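You operate a simulated robot arm through the tools that you are given. There is no shell and no other tool. Be economical: measure what you need, move in short steps, check, and stop when the job is done.

You run a simulated robot arm. Do the job below in one go: nothing can be reset, and whatever is moved stays where it is left.

## Task
Press the green lane button to switch it up. Take the teal film frame on the top of the service bench and put it away on the top of the check bench. Take the numbered carton labelled "59" from the top of the service bench and put it on the low shelf of the service bench. Fetch the blue folded belt from the top of the check bench and set it on the top of the grey sample cabinet. Take the green cloth and leave it on the top of the infeed belt. Take the spring on the middle of the check bench and put it away on the top of the service bench. Put the metal block with the smallest size on its label from the top of the check bench on top of the tape roll on the top of the check bench. Stack the tote tag that says "hold" from the top of the check bench on top of the tote tag labelled "plain". Do these in any order.
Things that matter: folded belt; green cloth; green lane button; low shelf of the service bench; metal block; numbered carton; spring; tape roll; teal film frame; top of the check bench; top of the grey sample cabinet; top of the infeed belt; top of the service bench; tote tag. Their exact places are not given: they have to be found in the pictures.

The check looks at the end state, three seconds after you hand in, the way a careful person would. Anything else that was tipped, shoved, dropped, spilled or broken makes it a failure. Flat cloth is picked up by pressing the open fingertips on it (5 to 10 N) and closing them slowly along it; thin cloth reads only 2 to 8 mm in the jaws.

## Robot
A 7-joint arm with a two-finger gripper on a trunk, on a base that drives. Base frame: it is fixed to the floor where the robot stands at the start and does not move with it; the origin is under the middle of the robot, x ahead of it, y to its left, z up. Lengths are in cm, angles in degrees, forces in N, time in s.
With the tool pointing down near the work surface it reaches from about 48 to 72 cm from the robot's upright axis, wherever it stands. Its first joint turns from -143.0 to 143.0 degrees. Places, roughly: folded belt [-2125, 525, 100]; green cloth (10x7x3 cm) [-2130, 490, 90]; green lane button [60, 0, 70]; low shelf of the service bench [-1590, 980, 30]; metal block [-2150, 475, 75]; numbered carton [-1625, 975, 100]; spring [-2125, 475, 100]; tape roll (10x10x5 cm) [-2120, 460, 90]; teal film frame [-1600, 1000, 75]; top of the check bench [-2160, 460, 90]; top of the grey sample cabinet [-2010, 550, 90]; top of the infeed belt (87x24 cm) [-1778, 564, 76]; top of the service bench [-1590, 980, 90]; tote tag [-2150, 475, 75]. Payload 1.47 kg.
The tool frame sits at the grasp point between the pads (the TCP): z along the fingers, y along the line on which they close. The tips reach 1.6 cm beyond it. Largest opening 8.7 cm; the body of the gripper starts 5.5 cm behind the TCP.
Orientation is that of the tool frame in the base frame, as [roll, pitch, yaw] about the fixed x, y, z axes, in that order (R = Rz(yaw) Ry(pitch) Rx(roll)). With the fingers straight down and closing along the base's y, the tool's x points along the base's -x, its y along +y and its z along -z.

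## Interface
- The arm moves only by the tool arm_command. Its arguments are lists of equal length, an entry for each row: "offset": the shift along the tool's x, y, z in mm, a list of three; "rotation": the turn, a rotation vector about the tool's x, y, z in degrees, a list of three; "grip": the gripper command, from -1 (shut) to 1 (fully open), values between in proportion. In form: {"offset": [[tx, ty, tz], ...], "rotation": [[rx, ry, rz], ...], "grip": [grip, ...]}. A call has 1 to 12 rows; each row is the pose to reach, as a shift and turn from the pose commanded when the call began, along the tool's axes at that moment. Each row takes 0.2 s and may step no farther than 5 cm and 8.6 degrees from the row before; otherwise, or with a gripper value out of range, the whole call is refused. A pose out of reach is approached as far as the arm can. The call stops where the force on the tool passes 40 N (or 10 N more than at its start, if that is more) or the arm is blocked; 0.2 s more then pass. The fingers move at their own pace (about 4.5 cm/s each) and stop on an object; they squeeze with about 28 N. The grip force told is the motor's: it shows also when the fingers shut on nothing. Time passes only in rows, and 0.2 s behind the last, so rows that repeat a pose let the fingers close. It gives the time, the measured TCP pose, the force on the tool (base axes), the opening and the grip force at its end, in the units of the frame above (readings bear some noise), with the torque about the TCP (base axes, N m) and any sound that the robot's microphone picked up, and new pictures: "show" is both (left out), scene, wrist or none.
- Cameras (640 x 400 px; columns grow to the right, rows downward): "scene" is now at [14.46, -0.5, 137.36]; the picture's right is [-0.08, -1.00, 0.00], its down [-0.71, 0.06, -0.70] and it looks along [0.69, -0.06, -0.72] (base axes); focal length 274 px, centre (320, 200). "wrist" rides on the gripper at [7.3, 1.2, -9] in the tool frame; the picture's right is [-0.16, 0.99, 0.00], its down [-0.72, -0.12, -0.68] and it looks along [-0.67, -0.11, 0.73] (tool axes); focal length 247 px, centre (320, 200).
- move_column(by): slides the trunk up (or, below 0, down) by that many cm; the arm and the scene camera ride with it, the base frame stays. It gives what a move gives, with no picture.
- drive_base(legs): drives the robot by 1 to 6 legs, each [ahead, left, turn to the left] in cm, cm and degrees, along the robot's own axes; the way and the turn of a leg run together, so that a leg with both is an arc; at most 150 cm and 180 degrees a leg. The arm and the cameras ride along, it lands a little off, and it stops where it bumps. It gives what a move gives, and a new picture of the scene camera.
- pan_tilt(pan, tilt): turns the head with the scene camera to pan (to the left, within 86 degrees either way) and tilt (down, from -29 to 69), counted from straight ahead of the robot. It gives what a move gives, and a new picture of the scene camera.
- pixel_to_xyz(camera, pixels): there is no depth. For up to 12 entries [column, row, z] of the newest picture of that camera ("zoom" is the newest enlarged one), the place [x, y] in the base frame at which the ray of that pixel passes the height z, good to about 0.2 cm, but the place of the scene camera against the robot may be out by one fixed shift of up to 1.8 cm in any direction. It takes no simulated time.
- enlarge(camera, box): a new picture of the part [left, top, right, bottom] of that camera's present view, enlarged. It takes no simulated time.
- close_job(): hands the job in; it is judged then, once.

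Work in short steps. Measure before you move; look again where a grasp or a placing could have gone wrong, and mend it. You have 145 turns and 260 pictures in all, those below and enlarged ones among them. Open the gripper and draw the arm clear of the work before you hand the job in, unless the task says otherwise.

The tools are called as a command line: name --argument value ..., lists and objects as JSON in quotes. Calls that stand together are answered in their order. arm_command: Moves the arm, as the interface text tells. Its arguments: {"type":"object","properties":{"offset":{"type":"array","items":{"type":"array","items":{"type":"number"}}},"rotation":{"type":"array","items":{"type":"array","items":{"type":"number"}}},"grip":{"type":"array","items":{"type":"number"}},"show":{"type":"string","enum":["both","scene","wrist","none"]}},"required":["offset","rotation","grip"]} The other tools are called the same way: move_column (by) slides the trunk up or down; drive_base (legs) drives the base; pan_tilt (pan, tilt) turns the head that bears the scene camera; pixel_to_xyz (camera, pixels) gives the place at which the rays of pixels pass given heights; enlarge (camera, box) takes an enlarged picture of a part of a camera's view; close_job () hands the job in.

At the start:

```text
clock: 0.0
ee_pos: [47.94, -14.01, 95.55]
tool_rot: [180.0, 0.0, 180.0]
wrist_force: [0.7, 0.5, 0.3]
wrist_torque: [0.01, 0.0, -0.01]
gripper_width: 8.7
grip_force: 0.2
trunk travel left (down, up): [-70.0, 54.0]
robot x, y, heading: [0.05, 0.11, -0.2]
head pan, tilt: [-4.8, 45.8]
```

scene: 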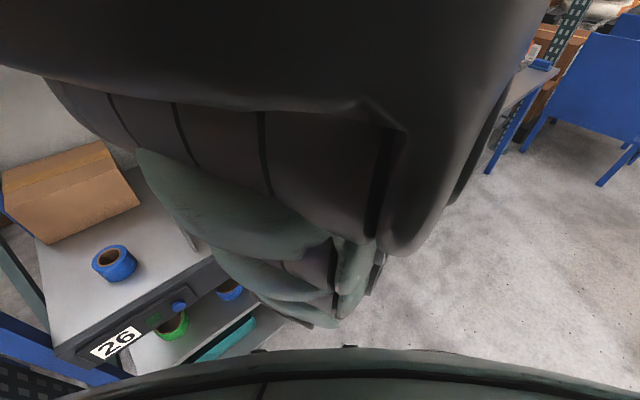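
wrist: 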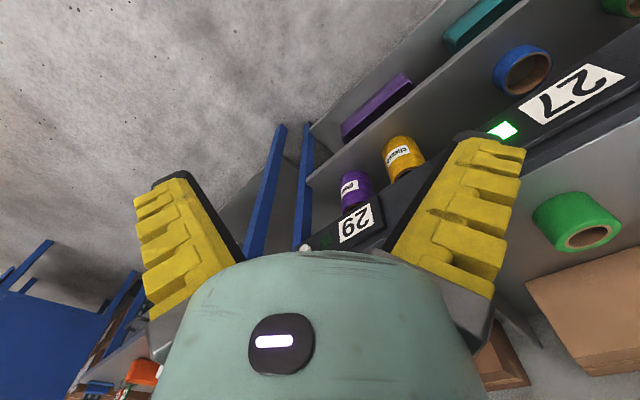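

The arm hides most of the scene view; the wrist view shows a lane bench with numbers 27, 29 and lamps. I pan the head to look at it from both sides.

pan_tilt --pan 25 --tilt 45

enlarge --camera "wrist" --box '[280, 0, 640, 260]'

```text
clock: 0.9
ee_pos: [47.95, -14.02, 95.48]
tool_rot: [-180.0, 0.0, 180.0]
wrist_force: [0.1, -0.1, -0.3]
wrist_torque: [-0.02, 0.0, -0.01]
gripper_width: 8.69
grip_force: 0.1
trunk travel left (down, up): [-70.0, 54.0]
robot x, y, heading: [-0.32, 0.26, -0.3]
head pan, tilt: [25.0, 45.0]
```

scene: 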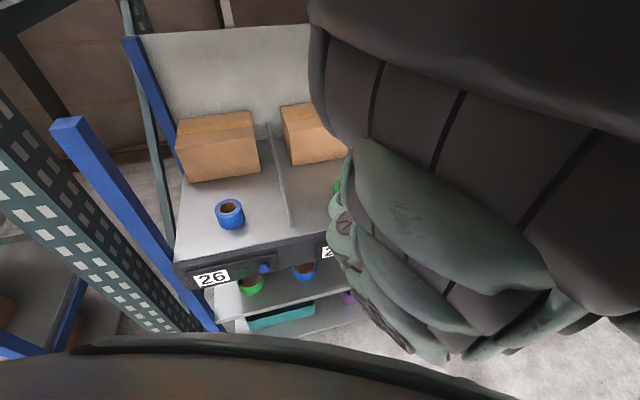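

```text
1.54 times, centred on (460, 130) of wrist
```

zoom: 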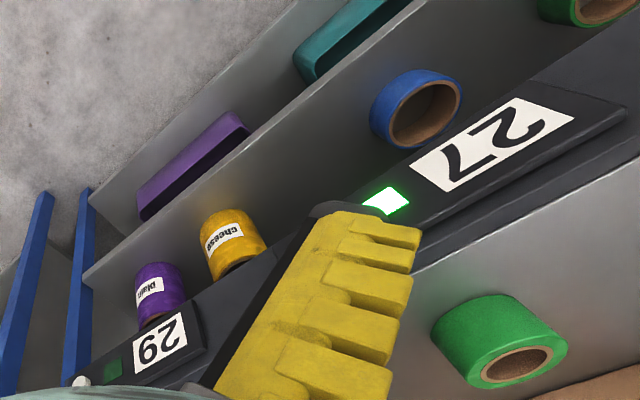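

Lane 26 has a blue button; the others are hidden by the arm. I drive back 35 cm to see the whole panel.

drive_base --legs '[[-35, 0, 0]]'

enlarge --camera "wrist" --box '[0, 0, 640, 400]'

```text
clock: 3.2
ee_pos: [13.26, -14.03, 95.51]
tool_rot: [180.0, -0.1, -179.7]
wrist_force: [0.7, 0.6, 0.0]
wrist_torque: [0.03, 0.02, 0.0]
gripper_width: 8.74
grip_force: 0.0
trunk travel left (down, up): [-70.0, 54.0]
robot x, y, heading: [-34.69, -0.04, 0.1]
head pan, tilt: [25.0, 45.0]
```

scene: 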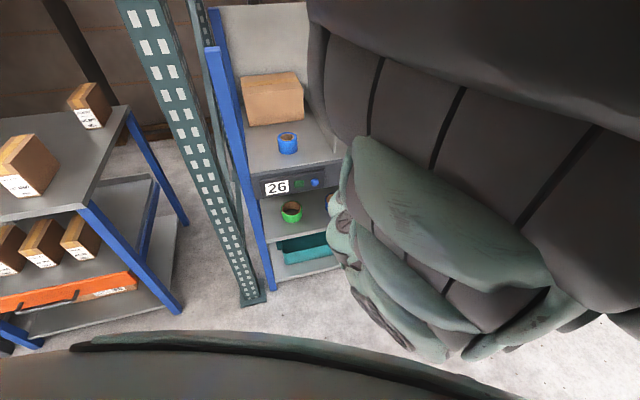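

```text
1.00 times, centred on (320, 200) of wrist (not enlarged: the box is as wide or as high as the picture)
```

zoom: 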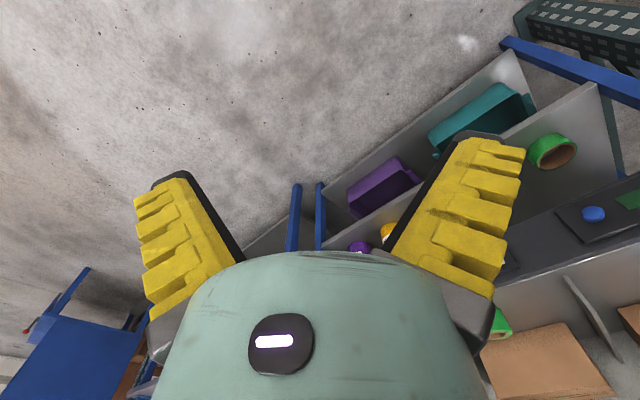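

The arm still hides the middle. I swing the arm to the robot's right.

arm_command --offset '[[5, -45, 0], [15, -90, 0], [30, -135, 0], [45, -180, 0], [65, -225, 0], [85, -265, 0], [110, -305, 0], [135, -340, 0]]' --rotation '[[0, 0, 0], [0, 0, 5], [0, 0, 10], [0, 0, 15], [0, 0, 20], [0, 0, 25], [0, 0, 30], [0, 0, 35]]' --grip '[-1, -1, -1, -1, -1, -1, -1, -1]' --show "none"

pan_tilt --pan 8 --tilt 38

```text
clock: 5.0
ee_pos: [0.13, -48.18, 95.44]
tool_rot: [179.8, 0.2, 144.9]
wrist_force: [0.1, 2.2, -2.5]
wrist_torque: [-0.16, -0.03, 0.02]
gripper_width: 0.0
grip_force: 28.0
trunk travel left (down, up): [-70.0, 54.0]
robot x, y, heading: [-34.99, -0.25, 0.2]
head pan, tilt: [25.0, 45.0]
```

```text
clock: 5.8
ee_pos: [0.1, -48.27, 95.62]
tool_rot: [-179.6, 0.5, 145.3]
wrist_force: [0.1, -0.1, -0.9]
wrist_torque: [0.02, 0.0, -0.01]
gripper_width: 0.0
grip_force: 28.1
trunk travel left (down, up): [-70.0, 54.0]
robot x, y, heading: [-34.16, 0.05, 0.3]
head pan, tilt: [8.0, 38.0]
```

scene: 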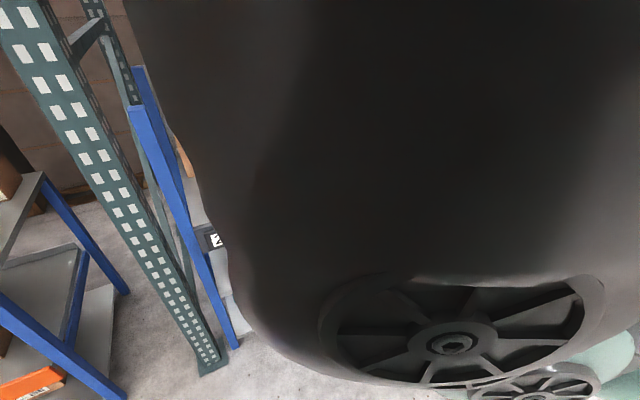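

The elbow now blocks the head. I check the wrist camera instead.

enlarge --camera "wrist" --box '[0, 0, 640, 400]'

pan_tilt --pan -25 --tilt 30

```text
1.00 times, centred on (320, 200) of wrist (not enlarged: the box is as wide or as high as the picture)
```

zoom: 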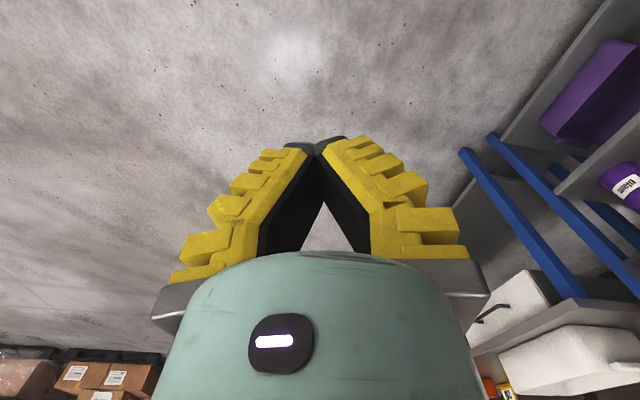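

```text
clock: 6.8
ee_pos: [0.17, -48.21, 95.66]
tool_rot: [-179.6, 0.5, 145.3]
wrist_force: [0.1, -1.0, 0.0]
wrist_torque: [-0.04, -0.01, -0.01]
gripper_width: 0.01
grip_force: 28.2
trunk travel left (down, up): [-70.0, 54.0]
robot x, y, heading: [-35.07, 0.15, 0.2]
head pan, tilt: [-25.0, 30.0]
```

scene: 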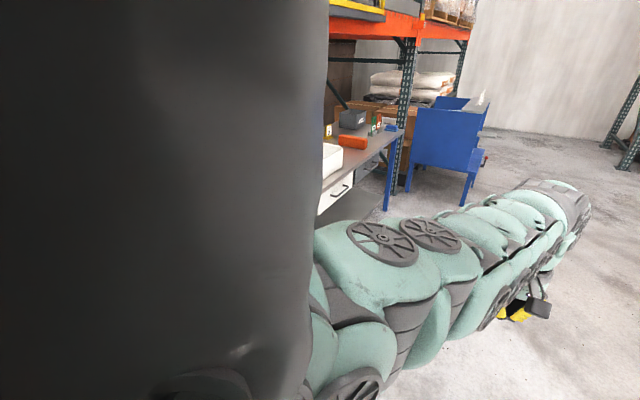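

I swing the arm further to the robot's right, so that the front becomes free.

arm_command --offset '[[20, -45, 0], [45, -90, 0], [75, -130, 0], [105, -170, 0], [140, -205, 0], [180, -235, 0]]' --rotation '[[0, 0, 6], [0, 0, 12], [0, 0, 18], [0, 0, 24], [0, 0, 30], [0, 0, 36]]' --grip '[-1, -1, -1, -1, -1, -1]' --show "none"

pan_tilt --pan 8 --tilt 38

```text
refused: row 2 steps farther than a row can; nothing moved
```

```text
clock: 7.8
ee_pos: [0.13, -48.37, 95.54]
tool_rot: [-179.6, 0.5, 145.2]
wrist_force: [-0.3, 0.3, 0.7]
wrist_torque: [0.0, -0.05, 0.0]
gripper_width: 0.0
grip_force: 27.8
trunk travel left (down, up): [-70.0, 54.0]
robot x, y, heading: [-34.55, -0.22, 0.2]
head pan, tilt: [8.0, 38.0]
```

scene: 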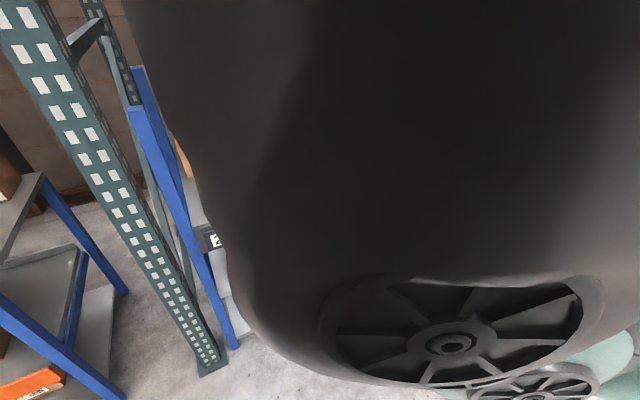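

The rows stepped too far; I repeat with smaller steps.

arm_command --offset '[[15, -40, 0], [33, -80, 0], [55, -118, 0], [82, -154, 0], [112, -188, 0], [145, -215, 0], [185, -235, 0]]' --rotation '[[0, 0, 6], [0, 0, 12], [0, 0, 18], [0, 0, 24], [0, 0, 30], [0, 0, 36], [0, 0, 40]]' --grip '[-1, -1, -1, -1, -1, -1, -1]' --show "none"

pan_tilt --pan 8 --tilt 38

```text
clock: 9.4
ee_pos: [-24.32, -47.7, 99.48]
tool_rot: [179.8, 0.0, 106.7]
wrist_force: [0.9, -0.5, -0.1]
wrist_torque: [0.04, 0.05, -0.03]
gripper_width: 0.01
grip_force: 28.0
out of reach, approached as far as the arm can: row 1, 2, 3, 4, 5, 6, 7
trunk travel left (down, up): [-70.0, 54.0]
robot x, y, heading: [-34.48, 0.04, 0.4]
head pan, tilt: [8.0, 38.0]
```

```text
clock: 10.0
ee_pos: [-24.7, -47.79, 99.47]
tool_rot: [-180.0, 0.0, 106.7]
wrist_force: [0.2, 0.1, 0.0]
wrist_torque: [-0.01, -0.01, -0.05]
gripper_width: 0.0
grip_force: 27.2
trunk travel left (down, up): [-70.0, 54.0]
robot x, y, heading: [-34.63, -0.19, -0.1]
head pan, tilt: [8.0, 38.0]
```

scene: 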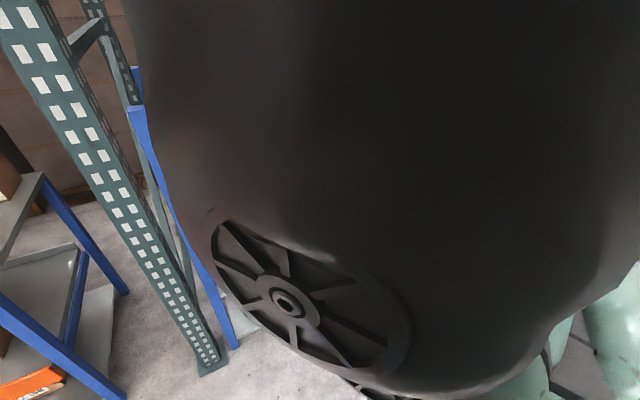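

The tall elbow blocks the head view. I lower and extend the arm outward to lower the elbow.

arm_command --offset '[[-20, 0, 40], [-40, 0, 80], [-60, 0, 120], [-80, 0, 160], [-100, 0, 200], [-120, 0, 240], [-140, 0, 280]]' --rotation '[[0, 0, 0], [0, 0, 0], [0, 0, 0], [0, 0, 0], [0, 0, 0], [0, 0, 0], [0, 0, 0]]' --grip '[-1, -1, -1, -1, -1, -1, -1]' --show "scene"

```text
clock: 11.6
ee_pos: [-17.84, -42.68, 82.86]
tool_rot: [179.9, -0.3, 105.3]
wrist_force: [-0.3, 0.1, 0.5]
wrist_torque: [-0.02, -0.01, 0.03]
gripper_width: 0.0
grip_force: 27.6
out of reach, approached as far as the arm can: row 1, 2, 3, 4, 5, 6, 7
trunk travel left (down, up): [-70.0, 54.0]
robot x, y, heading: [-34.77, -0.35, 0.4]
head pan, tilt: [8.0, 38.0]
```

scene: 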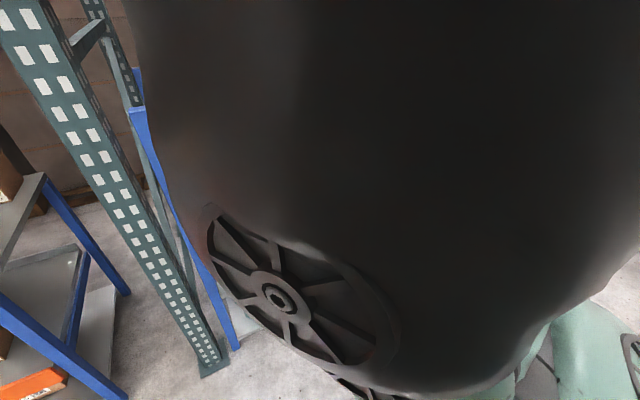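

The arm is in a cramped posture at a joint limit. I bring it back to the front, lower and more extended.

arm_command --offset '[[9, 40, 0], [18, 80, 0], [27, 120, 0], [36, 160, 0], [45, 200, 0], [54, 240, 0], [63, 280, 0], [72, 320, 0], [81, 360, 0], [90, 400, 0], [100, 440, 0], [110, 475, 0]]' --rotation '[[0, 0, -6], [0, 0, -12], [0, 0, -18], [0, 0, -24], [0, 0, -30], [0, 0, -36], [0, 0, -42], [0, 0, -48], [0, 0, -54], [0, 0, -60], [0, 0, -67], [0, 0, -74]]' --grip '[-1, -1, -1, -1, -1, -1, -1, -1, -1, -1, -1, -1]' --show "both"

```text
clock: 14.2
ee_pos: [25.61, -19.91, 82.77]
tool_rot: [-179.9, 0.2, 179.5]
wrist_force: [0.5, -0.5, -0.9]
wrist_torque: [0.0, -0.01, 0.02]
gripper_width: 0.0
grip_force: 27.9
trunk travel left (down, up): [-70.0, 54.0]
robot x, y, heading: [-34.64, -0.05, 0.1]
head pan, tilt: [8.0, 38.0]
```

scene: 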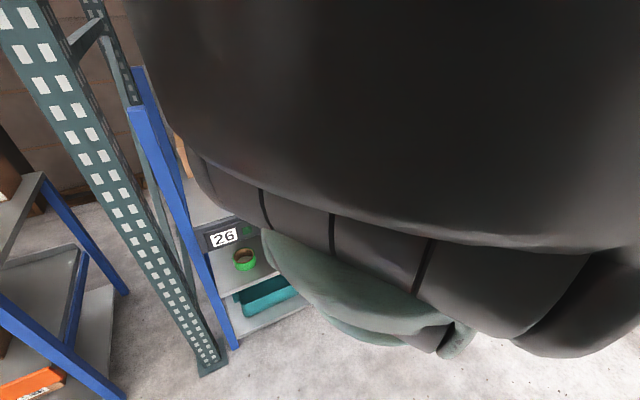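
wrist: 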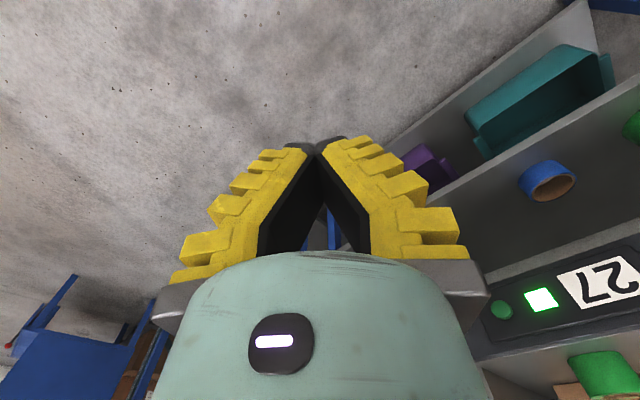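

The wrist view shows lane 27 with a green button at (502,309) and a lit lamp. I measure its ray, then move the arm left 20 cm for a second view.

pixel_to_xyz --camera "wrist" --pixels '[[502, 309, 60], [502, 309, 70], [502, 309, 80]]'

arm_command --offset '[[0, 45, 0], [0, 90, 0], [0, 135, 0], [0, 180, 0], [0, 220, 0]]' --rotation '[[0, 0, 0], [0, 0, 0], [0, 0, 0], [0, 0, 0], [0, 0, 0]]' --grip '[-1, -1, -1, -1, -1]' --show "both"

```text
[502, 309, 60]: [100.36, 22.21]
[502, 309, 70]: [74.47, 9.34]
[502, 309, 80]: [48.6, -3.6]
```

```text
clock: 15.4
ee_pos: [25.64, 2.21, 82.84]
tool_rot: [-179.9, 0.0, 179.2]
wrist_force: [0.0, -0.5, 0.6]
wrist_torque: [0.0, 0.03, 0.03]
gripper_width: 0.0
grip_force: 28.1
trunk travel left (down, up): [-70.0, 54.0]
robot x, y, heading: [-34.7, -0.12, 0.1]
head pan, tilt: [8.0, 38.0]
```

scene: 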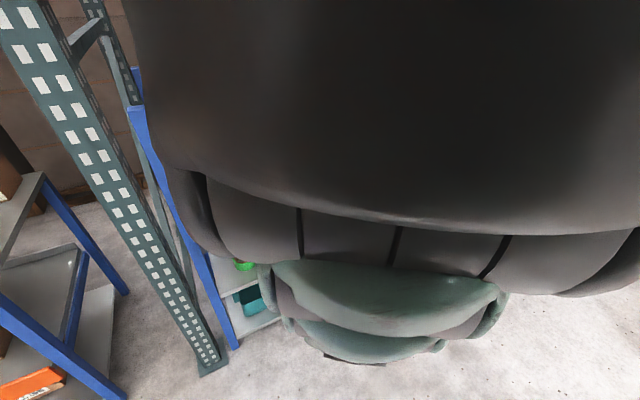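
wrist: 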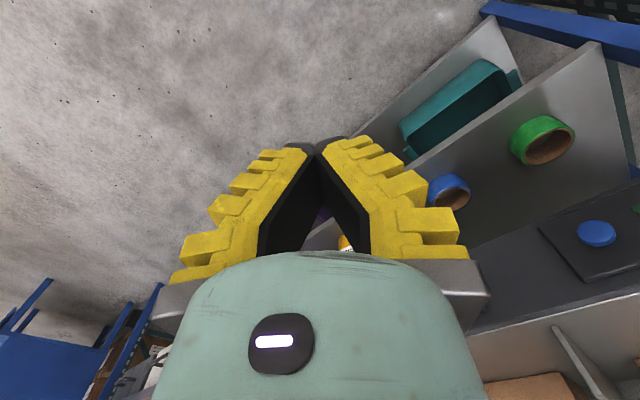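

I move the arm right to y≈-32 for a second view of the green button with parallax, and to view lanes 28/29.

arm_command --offset '[[0, -45, 0], [10, -90, 0], [20, -135, 0], [30, -180, 0], [40, -225, 0], [50, -270, 0], [60, -315, 0], [60, -345, 0]]' --rotation '[[0, 0, 0], [0, 0, 0], [0, 0, 0], [0, 0, 0], [0, 0, 0], [0, 0, 0], [0, 0, 0], [0, 0, 0]]' --grip '[-1, -1, -1, -1, -1, -1, -1, -1]' --show "wrist"

```text
clock: 17.2
ee_pos: [19.34, -32.38, 82.99]
tool_rot: [180.0, 0.1, 179.3]
wrist_force: [-1.4, 1.6, -1.3]
wrist_torque: [-0.09, -0.1, -0.01]
gripper_width: 0.02
grip_force: 28.0
trunk travel left (down, up): [-70.0, 54.0]
robot x, y, heading: [-34.81, 0.16, 0.2]
head pan, tilt: [8.0, 38.0]
```

wrist: 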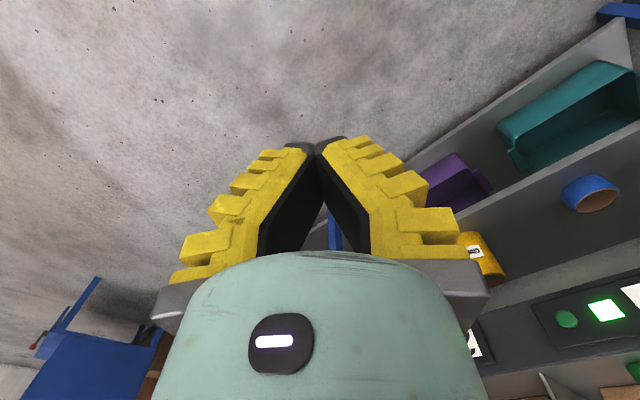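

pixel_to_xyz --camera "wrist" --pixels '[[566, 319, 60], [566, 319, 70], [566, 319, 80], [607, 309, 70], [538, 310, 70], [470, 345, 70]]'

enlarge --camera "wrist" --box '[420, 220, 640, 400]'

```text
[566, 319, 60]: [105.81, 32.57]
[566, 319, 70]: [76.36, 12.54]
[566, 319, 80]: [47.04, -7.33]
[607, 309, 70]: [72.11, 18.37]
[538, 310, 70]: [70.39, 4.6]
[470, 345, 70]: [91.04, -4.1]
```

```text
2.22 times, centred on (530, 310) of wrist
```

zoom: 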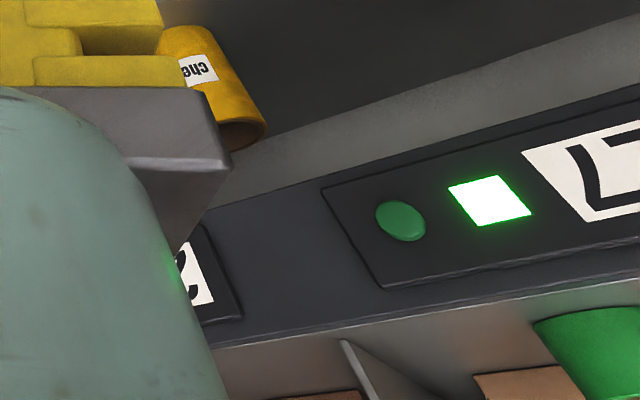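

The two rays meet at about (62.6, 3.3, 74.6), the green button. I bring the arm in line with it at y=3.3 and tilt the tool forward ~64° so the closed tips lead.

arm_command --offset '[[7, 45, 0], [14, 90, 0], [21, 135, 0], [28, 180, 0], [35, 225, 0], [42, 270, 0], [49, 315, 0], [53, 357, 0]]' --rotation '[[0, -8, 0], [0, -16, 0], [0, -24, 0], [0, -32, 0], [0, -40, 0], [0, -48, 0], [0, -56, 0], [0, -64, 0]]' --grip '[-1, -1, -1, -1, -1, -1, -1, -1]' --show "both"

```text
clock: 19.0
ee_pos: [16.37, 2.95, 83.83]
tool_rot: [179.7, 66.3, 177.7]
wrist_force: [-0.4, -0.5, -0.1]
wrist_torque: [0.0, -0.03, 0.0]
gripper_width: 0.01
grip_force: 28.0
trunk travel left (down, up): [-70.0, 54.0]
robot x, y, heading: [-34.69, -0.34, 0.4]
head pan, tilt: [8.0, 38.0]
```

scene: 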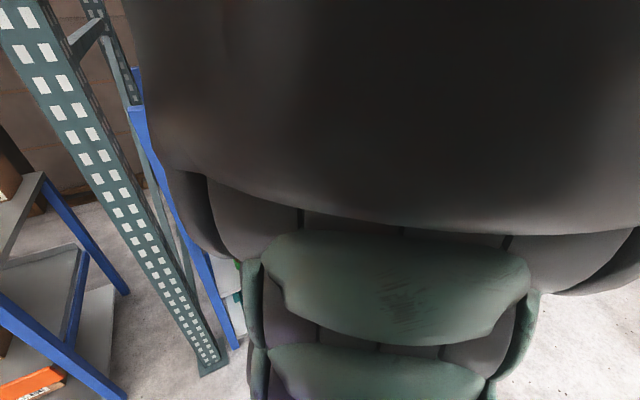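
wrist: 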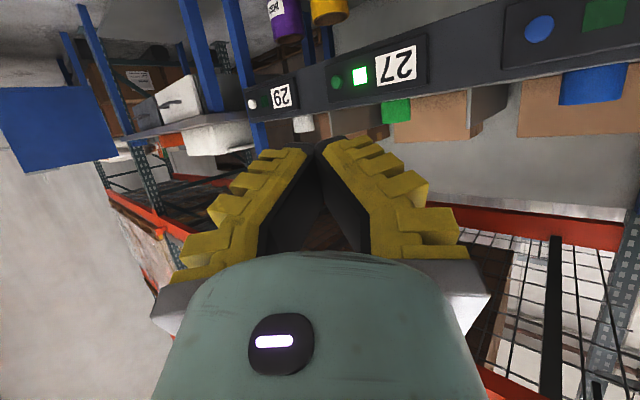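

Clear view: green button at (338,82) on lane 27. I check its ray against my estimate.

pixel_to_xyz --camera "wrist" --pixels '[[338, 82, 74.6], [338, 82, 72], [338, 82, 77], [539, 30, 74.6], [250, 103, 74.6], [420, 80, 72], [421, 40, 78]]'

enlarge --camera "wrist" --box '[220, 20, 460, 170]'

```text
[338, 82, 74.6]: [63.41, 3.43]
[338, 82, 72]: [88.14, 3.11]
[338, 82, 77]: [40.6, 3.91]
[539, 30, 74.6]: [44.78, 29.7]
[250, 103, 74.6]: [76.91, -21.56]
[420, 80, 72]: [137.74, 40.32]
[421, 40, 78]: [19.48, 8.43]
```

```text
2.67 times, centred on (340, 95) of wrist
```

zoom: 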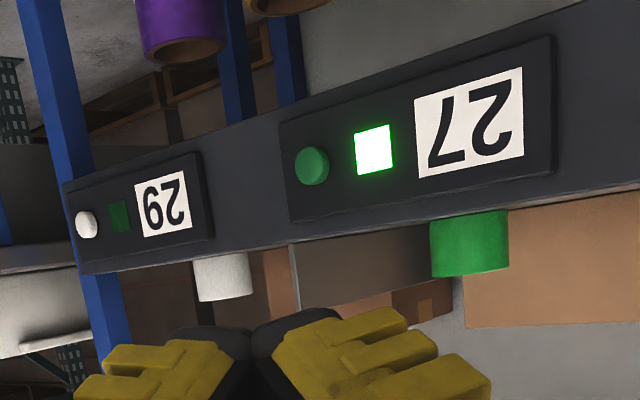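

Confirmed; the panel is yawed: its line runs (44.8,29.7)–(63.3,3.4)–(76.9,-21.6), so I must push about 35° to the left. I re-place the base to face it squarely.

drive_base --legs '[[0, -34, 0], [0, 0, 35], [34, -26, 0]]'

move_column --by -9

enlarge --camera "wrist" --box '[0, 0, 640, 400]'

```text
clock: 25.1
ee_pos: [48.42, -4.74, 83.69]
tool_rot: [179.8, 66.2, -146.2]
wrist_force: [0.2, 0.7, 0.5]
wrist_torque: [0.0, -0.02, -0.01]
gripper_width: 0.0
grip_force: 28.2
trunk travel left (down, up): [-70.0, 54.0]
robot x, y, heading: [8.37, -36.88, 34.9]
head pan, tilt: [8.0, 38.0]
```

scene: 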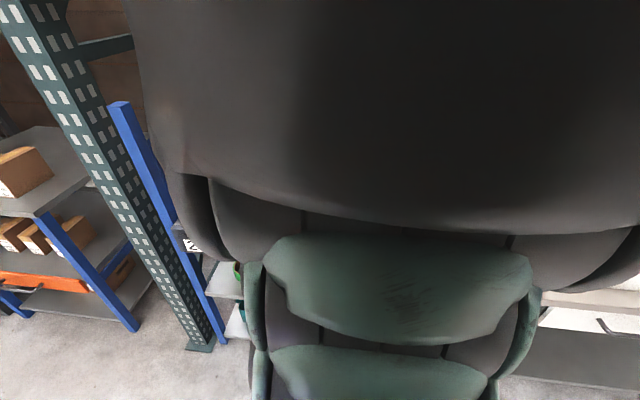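

```text
clock: 26.3
ee_pos: [48.65, -4.42, 74.93]
tool_rot: [179.7, 66.6, -146.4]
wrist_force: [0.0, 0.7, -0.3]
wrist_torque: [0.02, -0.01, 0.0]
gripper_width: 0.0
grip_force: 28.0
trunk travel left (down, up): [-61.0, 63.0]
robot x, y, heading: [8.61, -37.03, 35.0]
head pan, tilt: [8.0, 38.0]
```

```text
1.00 times, centred on (320, 200) of wrist (not enlarged: the box is as wide or as high as the picture)
```

zoom: 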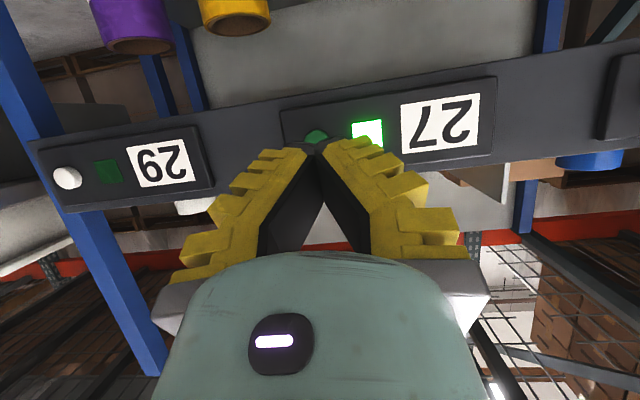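

The button (317,138) lies straight ahead, about 16 cm away and 1.4 cm to the right. I approach 11.5 cm.

arm_command --offset '[[-17, -5, 34], [-34, -10, 69], [-50, -14, 103]]' --rotation '[[0, 0, 0], [0, 0, 0], [0, 0, 0]]' --grip '[-1, -1, -1]' --show "wrist"

```text
clock: 27.1
ee_pos: [58.61, 0.82, 75.12]
tool_rot: [179.5, 66.1, -146.5]
wrist_force: [0.5, 0.0, -0.4]
wrist_torque: [0.03, 0.0, 0.0]
gripper_width: 0.02
grip_force: 28.1
trunk travel left (down, up): [-61.0, 63.0]
robot x, y, heading: [8.15, -37.01, 35.0]
head pan, tilt: [8.0, 38.0]
```

wrist: 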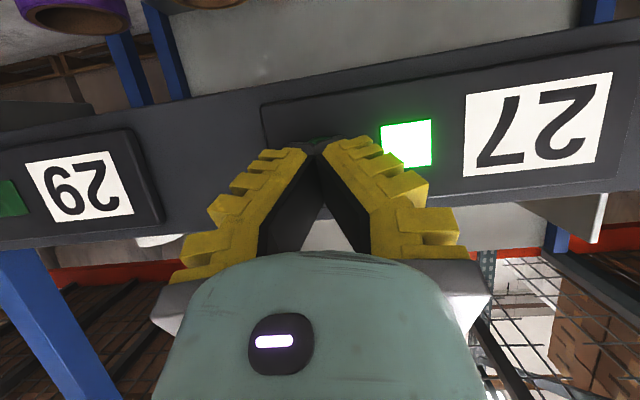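

Aligned, about 3.4 cm to contact. I advance in small steps and watch force and lamp.

arm_command --offset '[[-10, 0, 23], [-13, 0, 30], [-15, 0, 34], [-17, 0, 38]]' --rotation '[[0, 0, 0], [0, 0, 0], [0, 0, 0], [0, 0, 0]]' --grip '[-1, -1, -1, -1]' --show "wrist"

```text
clock: 28.1
ee_pos: [61.65, 2.52, 74.81]
tool_rot: [179.7, 65.8, -146.5]
wrist_force: [-21.6, -15.0, 10.1]
wrist_torque: [0.32, -0.15, 0.1]
gripper_width: 0.59
grip_force: 28.8
trunk travel left (down, up): [-61.0, 63.0]
robot x, y, heading: [8.44, -37.01, 34.8]
head pan, tilt: [8.0, 38.0]
heard: click
```

wrist: 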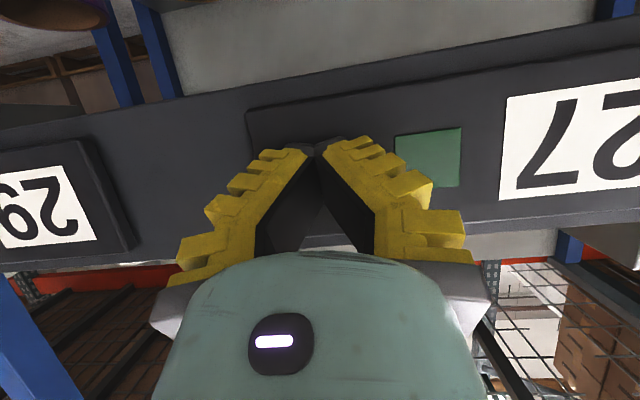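

A click was heard and lane 27's lamp changed to dark. I back off and look at the lamps.

arm_command --offset '[[15, 0, -35], [30, 0, -68], [45, 0, -102], [60, 0, -136]]' --rotation '[[0, 0, 0], [0, 0, 0], [0, 0, 0], [0, 0, 0]]' --grip '[-1, -1, -1, -1]' --show "wrist"

```text
clock: 29.1
ee_pos: [49.95, -5.38, 75.44]
tool_rot: [179.7, 66.5, -146.3]
wrist_force: [-0.6, -1.4, -0.6]
wrist_torque: [-0.02, 0.0, 0.01]
gripper_width: 0.02
grip_force: 28.2
trunk travel left (down, up): [-61.0, 63.0]
robot x, y, heading: [8.42, -36.57, 34.7]
head pan, tilt: [8.0, 38.0]
```

wrist: 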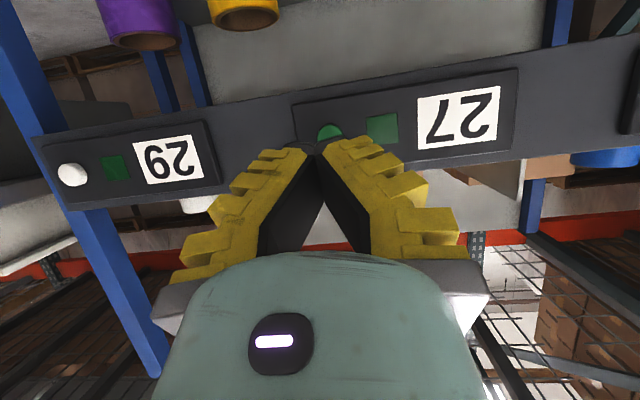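

Lane 27 toggled from lit to dark with a click, so it has been switched. Now I back away, straighten the tool and turn toward the distant benches (bearing ~147°).

drive_base --legs '[[-50, 0, 0], [0, 0, 112]]'

arm_command --offset '[[0, 0, 0], [0, 0, 0], [0, 0, 0], [0, 0, 0], [0, 0, 0], [0, 0, 0], [0, 0, 0], [0, 0, 0]]' --rotation '[[0, 8.3, 0], [0, 16.6, 0], [0, 25, 0], [0, 33.3, 0], [0, 41.6, 0], [0, 50, 0], [0, 58, 0], [0, 66.4, 0]]' --grip '[-1, -1, -1, -1, -1, -1, -1, -1]' --show "none"

pan_tilt --pan 0 --tilt 10

```text
clock: 36.7
ee_pos: [-75.41, -36.66, 75.26]
tool_rot: [179.8, 66.2, -35.7]
wrist_force: [0.4, -0.1, -0.2]
wrist_torque: [0.0, -0.01, 0.01]
gripper_width: 0.0
grip_force: 27.9
trunk travel left (down, up): [-61.0, 63.0]
robot x, y, heading: [-31.51, -64.65, 145.3]
head pan, tilt: [8.0, 38.0]
```

scene: 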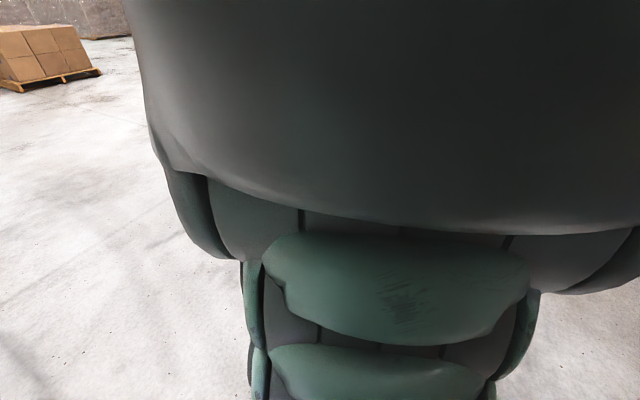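

```text
clock: 38.5
ee_pos: [-75.49, -36.73, 75.3]
tool_rot: [179.9, -0.4, -35.5]
wrist_force: [-0.2, 0.1, -0.3]
wrist_torque: [0.0, 0.02, 0.02]
gripper_width: 0.01
grip_force: 28.8
trunk travel left (down, up): [-61.0, 63.0]
robot x, y, heading: [-31.84, -64.72, 145.5]
head pan, tilt: [8.0, 38.0]
```

```text
clock: 39.4
ee_pos: [-75.47, -36.69, 75.18]
tool_rot: [179.9, -0.2, -35.5]
wrist_force: [0.1, -0.6, 0.0]
wrist_torque: [0.0, 0.01, -0.01]
gripper_width: 0.0
grip_force: 28.2
trunk travel left (down, up): [-61.0, 63.0]
robot x, y, heading: [-31.39, -65.19, 145.5]
head pan, tilt: [0.0, 10.0]
```

scene: 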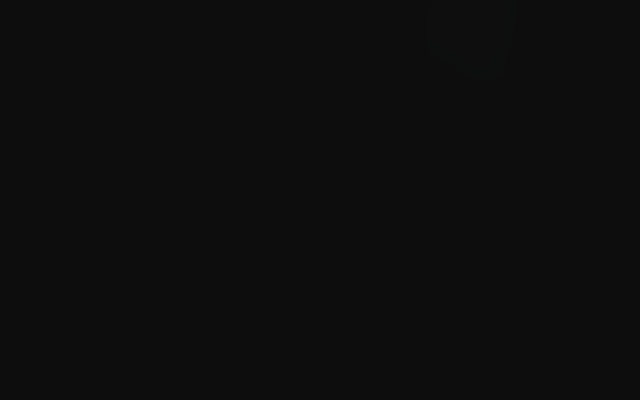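

The elbow blocks the head. I try lowering and extending the arm to drop the elbow below the camera.

arm_command --offset '[[-20, 0, 45], [-40, 0, 90], [-60, 0, 135], [-80, 0, 180], [-100, 0, 225], [-120, 0, 270], [-140, 0, 310]]' --rotation '[[0, 0, 0], [0, 0, 0], [0, 0, 0], [0, 0, 0], [0, 0, 0], [0, 0, 0], [0, 0, 0]]' --grip '[-1, -1, -1, -1, -1, -1, -1]' --show "scene"

pan_tilt --pan 30 --tilt 15

```text
clock: 41.0
ee_pos: [-79.89, -33.2, 60.84]
tool_rot: [180.0, -0.1, -35.5]
wrist_force: [0.7, 0.1, 0.2]
wrist_torque: [0.03, 0.0, -0.03]
gripper_width: 0.0
grip_force: 28.5
out of reach, approached as far as the arm can: row 4, 5, 6, 7
trunk travel left (down, up): [-61.0, 63.0]
robot x, y, heading: [-31.31, -64.47, 145.5]
head pan, tilt: [0.0, 10.0]
```

scene: 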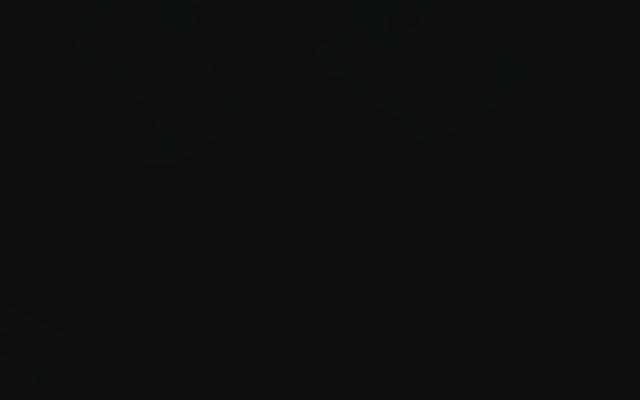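

```text
clock: 41.9
ee_pos: [-79.82, -33.2, 60.85]
tool_rot: [179.9, -0.2, -35.5]
wrist_force: [0.9, 0.3, -0.5]
wrist_torque: [0.01, -0.02, 0.02]
gripper_width: 0.0
grip_force: 28.5
trunk travel left (down, up): [-61.0, 63.0]
robot x, y, heading: [-31.58, -64.69, 145.9]
head pan, tilt: [30.0, 15.0]
```

scene: 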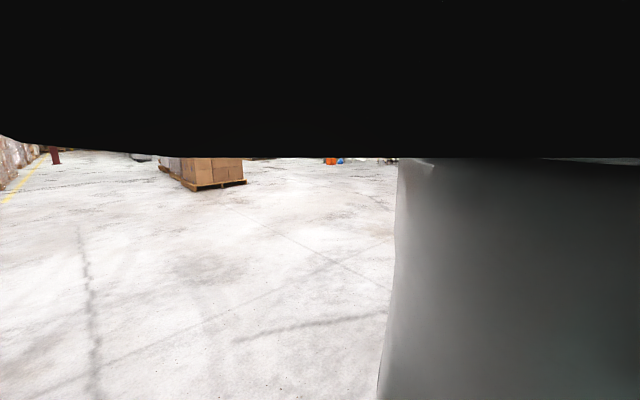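

View is clear to the left of the arm. I turn the base so the travel direction lies ~60° to my left, where the head can look past the arm.

drive_base --legs '[[0, 0, -60]]'

pan_tilt --pan 62 --tilt 22

```text
clock: 45.0
ee_pos: [-29.4, -7.23, 60.82]
tool_rot: [179.9, -0.1, -94.7]
wrist_force: [-0.5, 1.0, -0.3]
wrist_torque: [0.03, 0.06, 0.0]
gripper_width: 0.01
grip_force: 28.5
trunk travel left (down, up): [-61.0, 63.0]
robot x, y, heading: [-31.71, -64.61, 86.1]
head pan, tilt: [30.0, 15.0]
```

scene: 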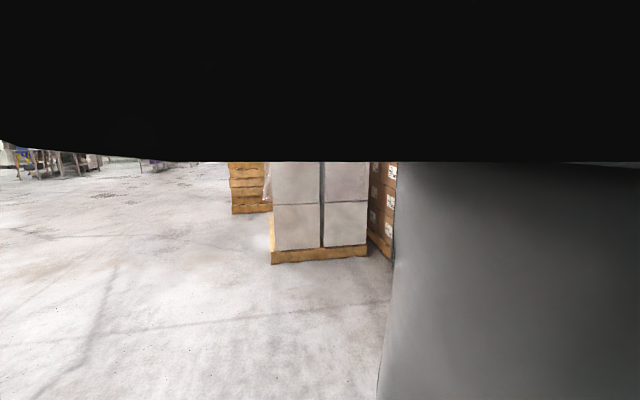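

```text
clock: 45.9
ee_pos: [-29.48, -7.13, 60.81]
tool_rot: [180.0, -0.1, -94.7]
wrist_force: [0.5, 0.1, 0.6]
wrist_torque: [0.0, 0.01, -0.01]
gripper_width: 0.0
grip_force: 28.4
trunk travel left (down, up): [-61.0, 63.0]
robot x, y, heading: [-31.54, -64.37, 86.2]
head pan, tilt: [62.0, 22.0]
```

scene: 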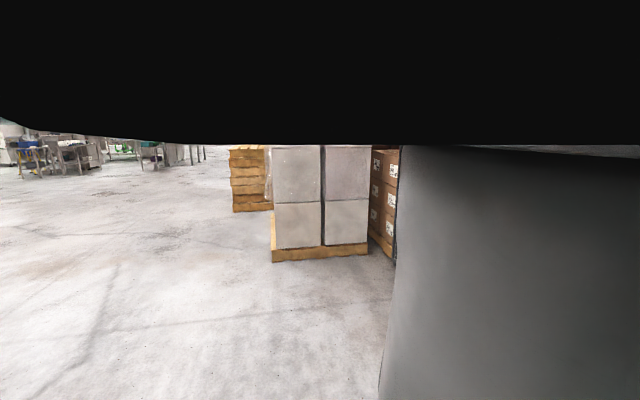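

The picture hardly changed with the pan; I check where the camera really looks.

pixel_to_xyz --camera "scene" --pixels '[[320, 262, 0], [30, 178, 0], [150, 170, 0], [320, 390, 0], [320, 390, 100]]'

pan_tilt --pan 80 --tilt 30

```text
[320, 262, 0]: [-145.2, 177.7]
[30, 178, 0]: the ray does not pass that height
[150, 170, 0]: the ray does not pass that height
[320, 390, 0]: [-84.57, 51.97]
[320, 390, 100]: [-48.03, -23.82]
```

```text
clock: 46.7
ee_pos: [-29.46, -7.19, 60.84]
tool_rot: [179.9, -0.1, -94.8]
wrist_force: [0.3, -0.7, -0.7]
wrist_torque: [0.0, 0.01, -0.03]
gripper_width: 0.0
grip_force: 28.4
trunk travel left (down, up): [-61.0, 63.0]
robot x, y, heading: [-31.77, -64.27, 86.5]
head pan, tilt: [80.0, 30.0]
```

scene: 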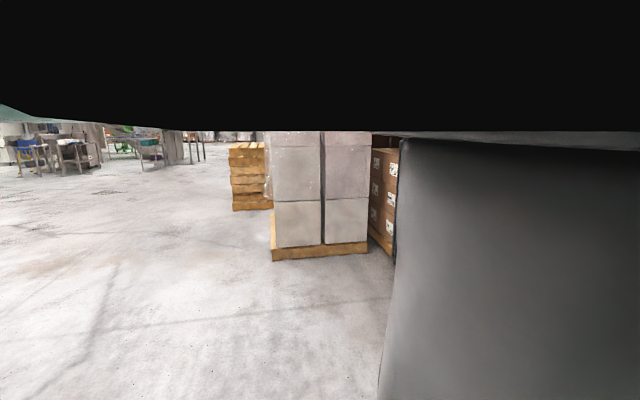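

The measured view is still at pan≈30, so the head seems jammed, perhaps against the arm. I try a different tilt to see if it moves.

pan_tilt --pan 40 --tilt 45

pixel_to_xyz --camera "scene" --pixels '[[320, 200, 0], [320, 390, 0]]'

```text
clock: 47.8
ee_pos: [-29.31, -7.14, 60.8]
tool_rot: [179.9, -0.1, -94.8]
wrist_force: [-0.6, 0.0, 0.0]
wrist_torque: [0.02, 0.02, -0.01]
gripper_width: 0.0
grip_force: 28.2
trunk travel left (down, up): [-61.0, 63.0]
robot x, y, heading: [-31.77, -64.94, 86.3]
head pan, tilt: [40.0, 45.0]
```

scene: 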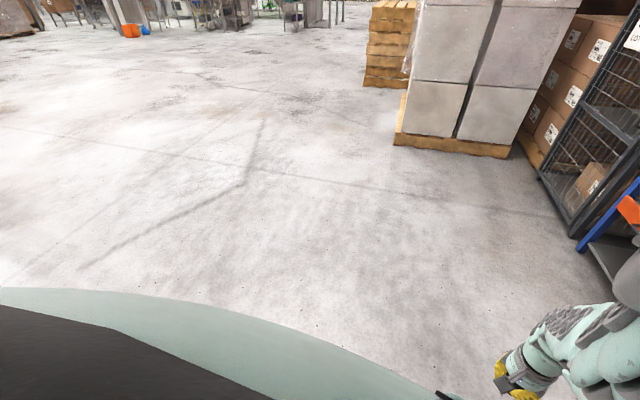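

```text
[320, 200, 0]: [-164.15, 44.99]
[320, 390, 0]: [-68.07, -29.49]
```

The head moves again. I aim it along the travel direction.

pan_tilt --pan 65 --tilt 25

pixel_to_xyz --camera "scene" --pixels '[[320, 200, 0], [320, 390, 0]]'

```text
clock: 48.7
ee_pos: [-29.36, -7.18, 60.81]
tool_rot: [179.9, -0.1, -94.5]
wrist_force: [0.2, 0.5, 0.5]
wrist_torque: [0.04, 0.0, -0.03]
gripper_width: 0.02
grip_force: 28.1
trunk travel left (down, up): [-61.0, 63.0]
robot x, y, heading: [-31.39, -64.37, 86.0]
head pan, tilt: [65.0, 25.0]
```

scene: 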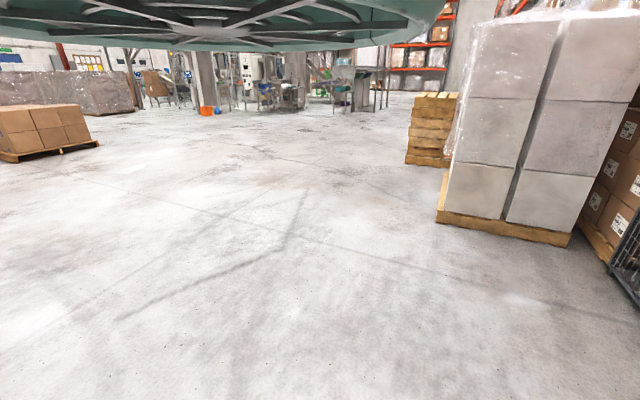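

```text
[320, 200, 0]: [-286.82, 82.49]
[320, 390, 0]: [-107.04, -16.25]
```

Now clear open floor in the travel direction. I measure floor points of the far benches and obstacles.

pixel_to_xyz --camera "scene" --pixels '[[207, 116, 0], [285, 113, 0], [350, 109, 0], [430, 165, 0], [40, 160, 0], [140, 110, 0], [360, 112, 0]]'

enlarge --camera "scene" --box '[100, 40, 460, 160]'

```text
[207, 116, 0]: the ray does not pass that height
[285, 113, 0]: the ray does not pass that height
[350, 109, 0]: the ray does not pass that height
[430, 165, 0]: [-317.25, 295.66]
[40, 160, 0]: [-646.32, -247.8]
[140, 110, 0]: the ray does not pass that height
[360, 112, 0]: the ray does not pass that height
```

```text
1.78 times, centred on (280, 100) of scene
```

zoom: 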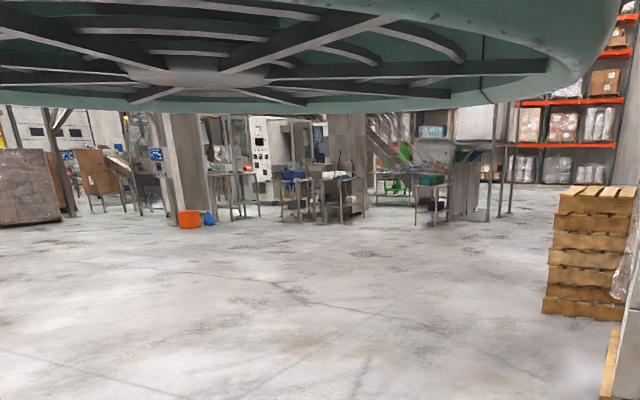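

Path is clear; I drive 6 legs of 149 cm along bearing ~147°.

drive_base --legs '[[72, 130, 0], [72, 130, 0], [72, 130, 0], [72, 130, 0], [72, 130, 0], [72, 130, 0]]'

```text
clock: 90.8
ee_pos: [-778.18, 469.87, 60.81]
tool_rot: [179.7, -0.3, -95.7]
wrist_force: [0.2, 0.4, -0.7]
wrist_torque: [-0.01, 0.0, 0.0]
gripper_width: 0.0
grip_force: 28.1
trunk travel left (down, up): [-61.0, 63.0]
robot x, y, heading: [-781.86, 412.61, 85.5]
head pan, tilt: [65.0, 25.0]
```

scene: 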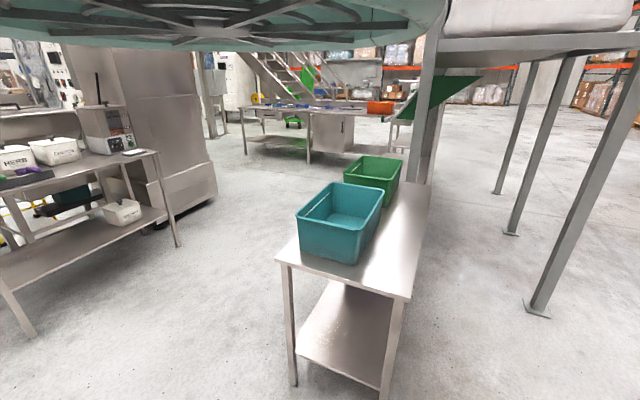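

Now in the work area: a tote bench directly ahead and another bench at left. I measure foot points to plan a way between them.

pixel_to_xyz --camera "scene" --pixels '[[292, 385, 0], [384, 398, 0], [35, 337, 0], [180, 247, 0], [537, 312, 0], [510, 232, 0], [310, 163, 0], [215, 205, 0], [405, 300, 80], [430, 190, 80]]'

pan_tilt --pan 86 --tilt 25

pan_tilt --pan 45 --tilt 25

```text
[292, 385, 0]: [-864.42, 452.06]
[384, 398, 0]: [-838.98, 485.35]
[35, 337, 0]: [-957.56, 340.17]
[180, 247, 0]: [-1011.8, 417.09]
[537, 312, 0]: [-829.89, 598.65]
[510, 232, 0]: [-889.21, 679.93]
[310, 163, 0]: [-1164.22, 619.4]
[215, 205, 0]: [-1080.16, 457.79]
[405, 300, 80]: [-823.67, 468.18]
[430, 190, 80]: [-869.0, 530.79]
```

```text
clock: 91.6
ee_pos: [-778.12, 469.88, 60.89]
tool_rot: [180.0, -0.2, -95.6]
wrist_force: [0.2, -0.7, 0.1]
wrist_torque: [0.01, 0.0, 0.05]
gripper_width: 0.0
grip_force: 28.2
trunk travel left (down, up): [-61.0, 63.0]
robot x, y, heading: [-781.24, 412.81, 85.5]
head pan, tilt: [85.9, 25.0]
```

scene: 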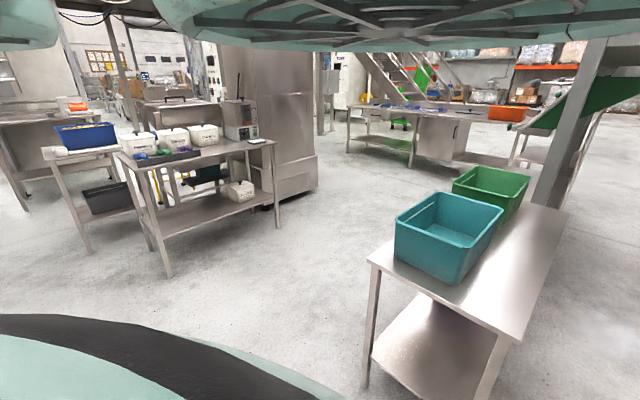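

```text
clock: 92.7
ee_pos: [-778.13, 469.91, 60.76]
tool_rot: [180.0, -0.3, -95.7]
wrist_force: [-1.2, -0.6, -0.2]
wrist_torque: [0.0, 0.0, -0.01]
gripper_width: 0.02
grip_force: 28.3
trunk travel left (down, up): [-61.0, 63.0]
robot x, y, heading: [-781.74, 412.58, 85.4]
head pan, tilt: [45.0, 25.0]
```

scene: 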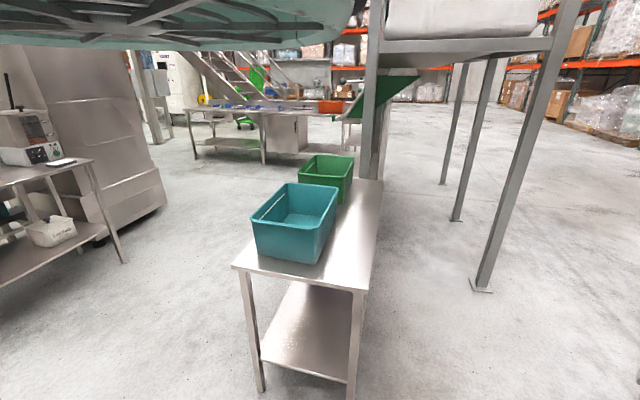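

The direct bearing goes through a sink bench and stairs; the floor right of the tower seems open. I look more to the right and use the wrist camera for straight ahead.

pan_tilt --pan -45 --tilt 28

enlarge --camera "wrist" --box '[0, 0, 640, 400]'

```text
clock: 94.3
ee_pos: [-778.1, 469.98, 60.82]
tool_rot: [179.9, -0.3, -95.7]
wrist_force: [0.0, 0.1, -0.2]
wrist_torque: [0.01, -0.03, 0.01]
gripper_width: 0.01
grip_force: 28.2
trunk travel left (down, up): [-61.0, 63.0]
robot x, y, heading: [-781.42, 412.49, 85.3]
head pan, tilt: [-45.0, 28.0]
```

scene: 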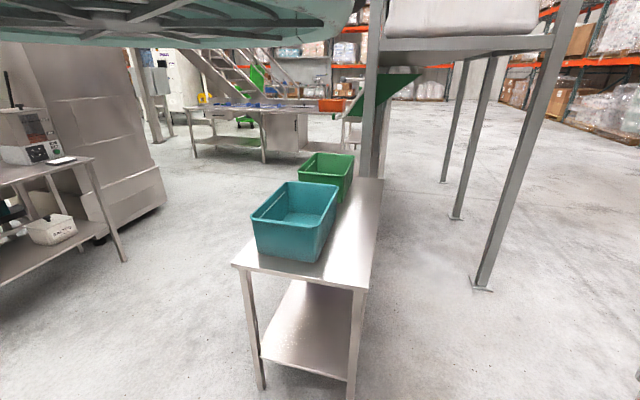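

```text
1.00 times, centred on (320, 200) of wrist (not enlarged: the box is as wide or as high as the picture)
```

zoom: 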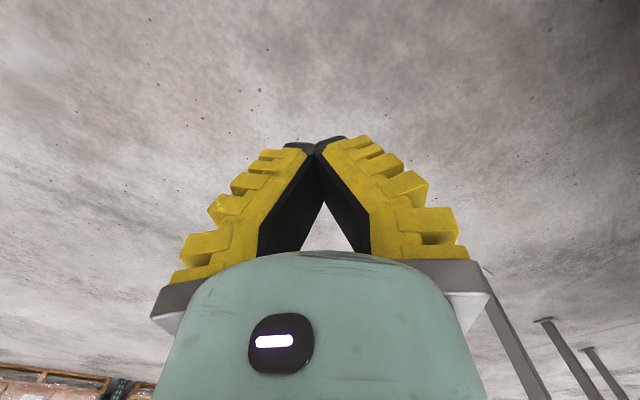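

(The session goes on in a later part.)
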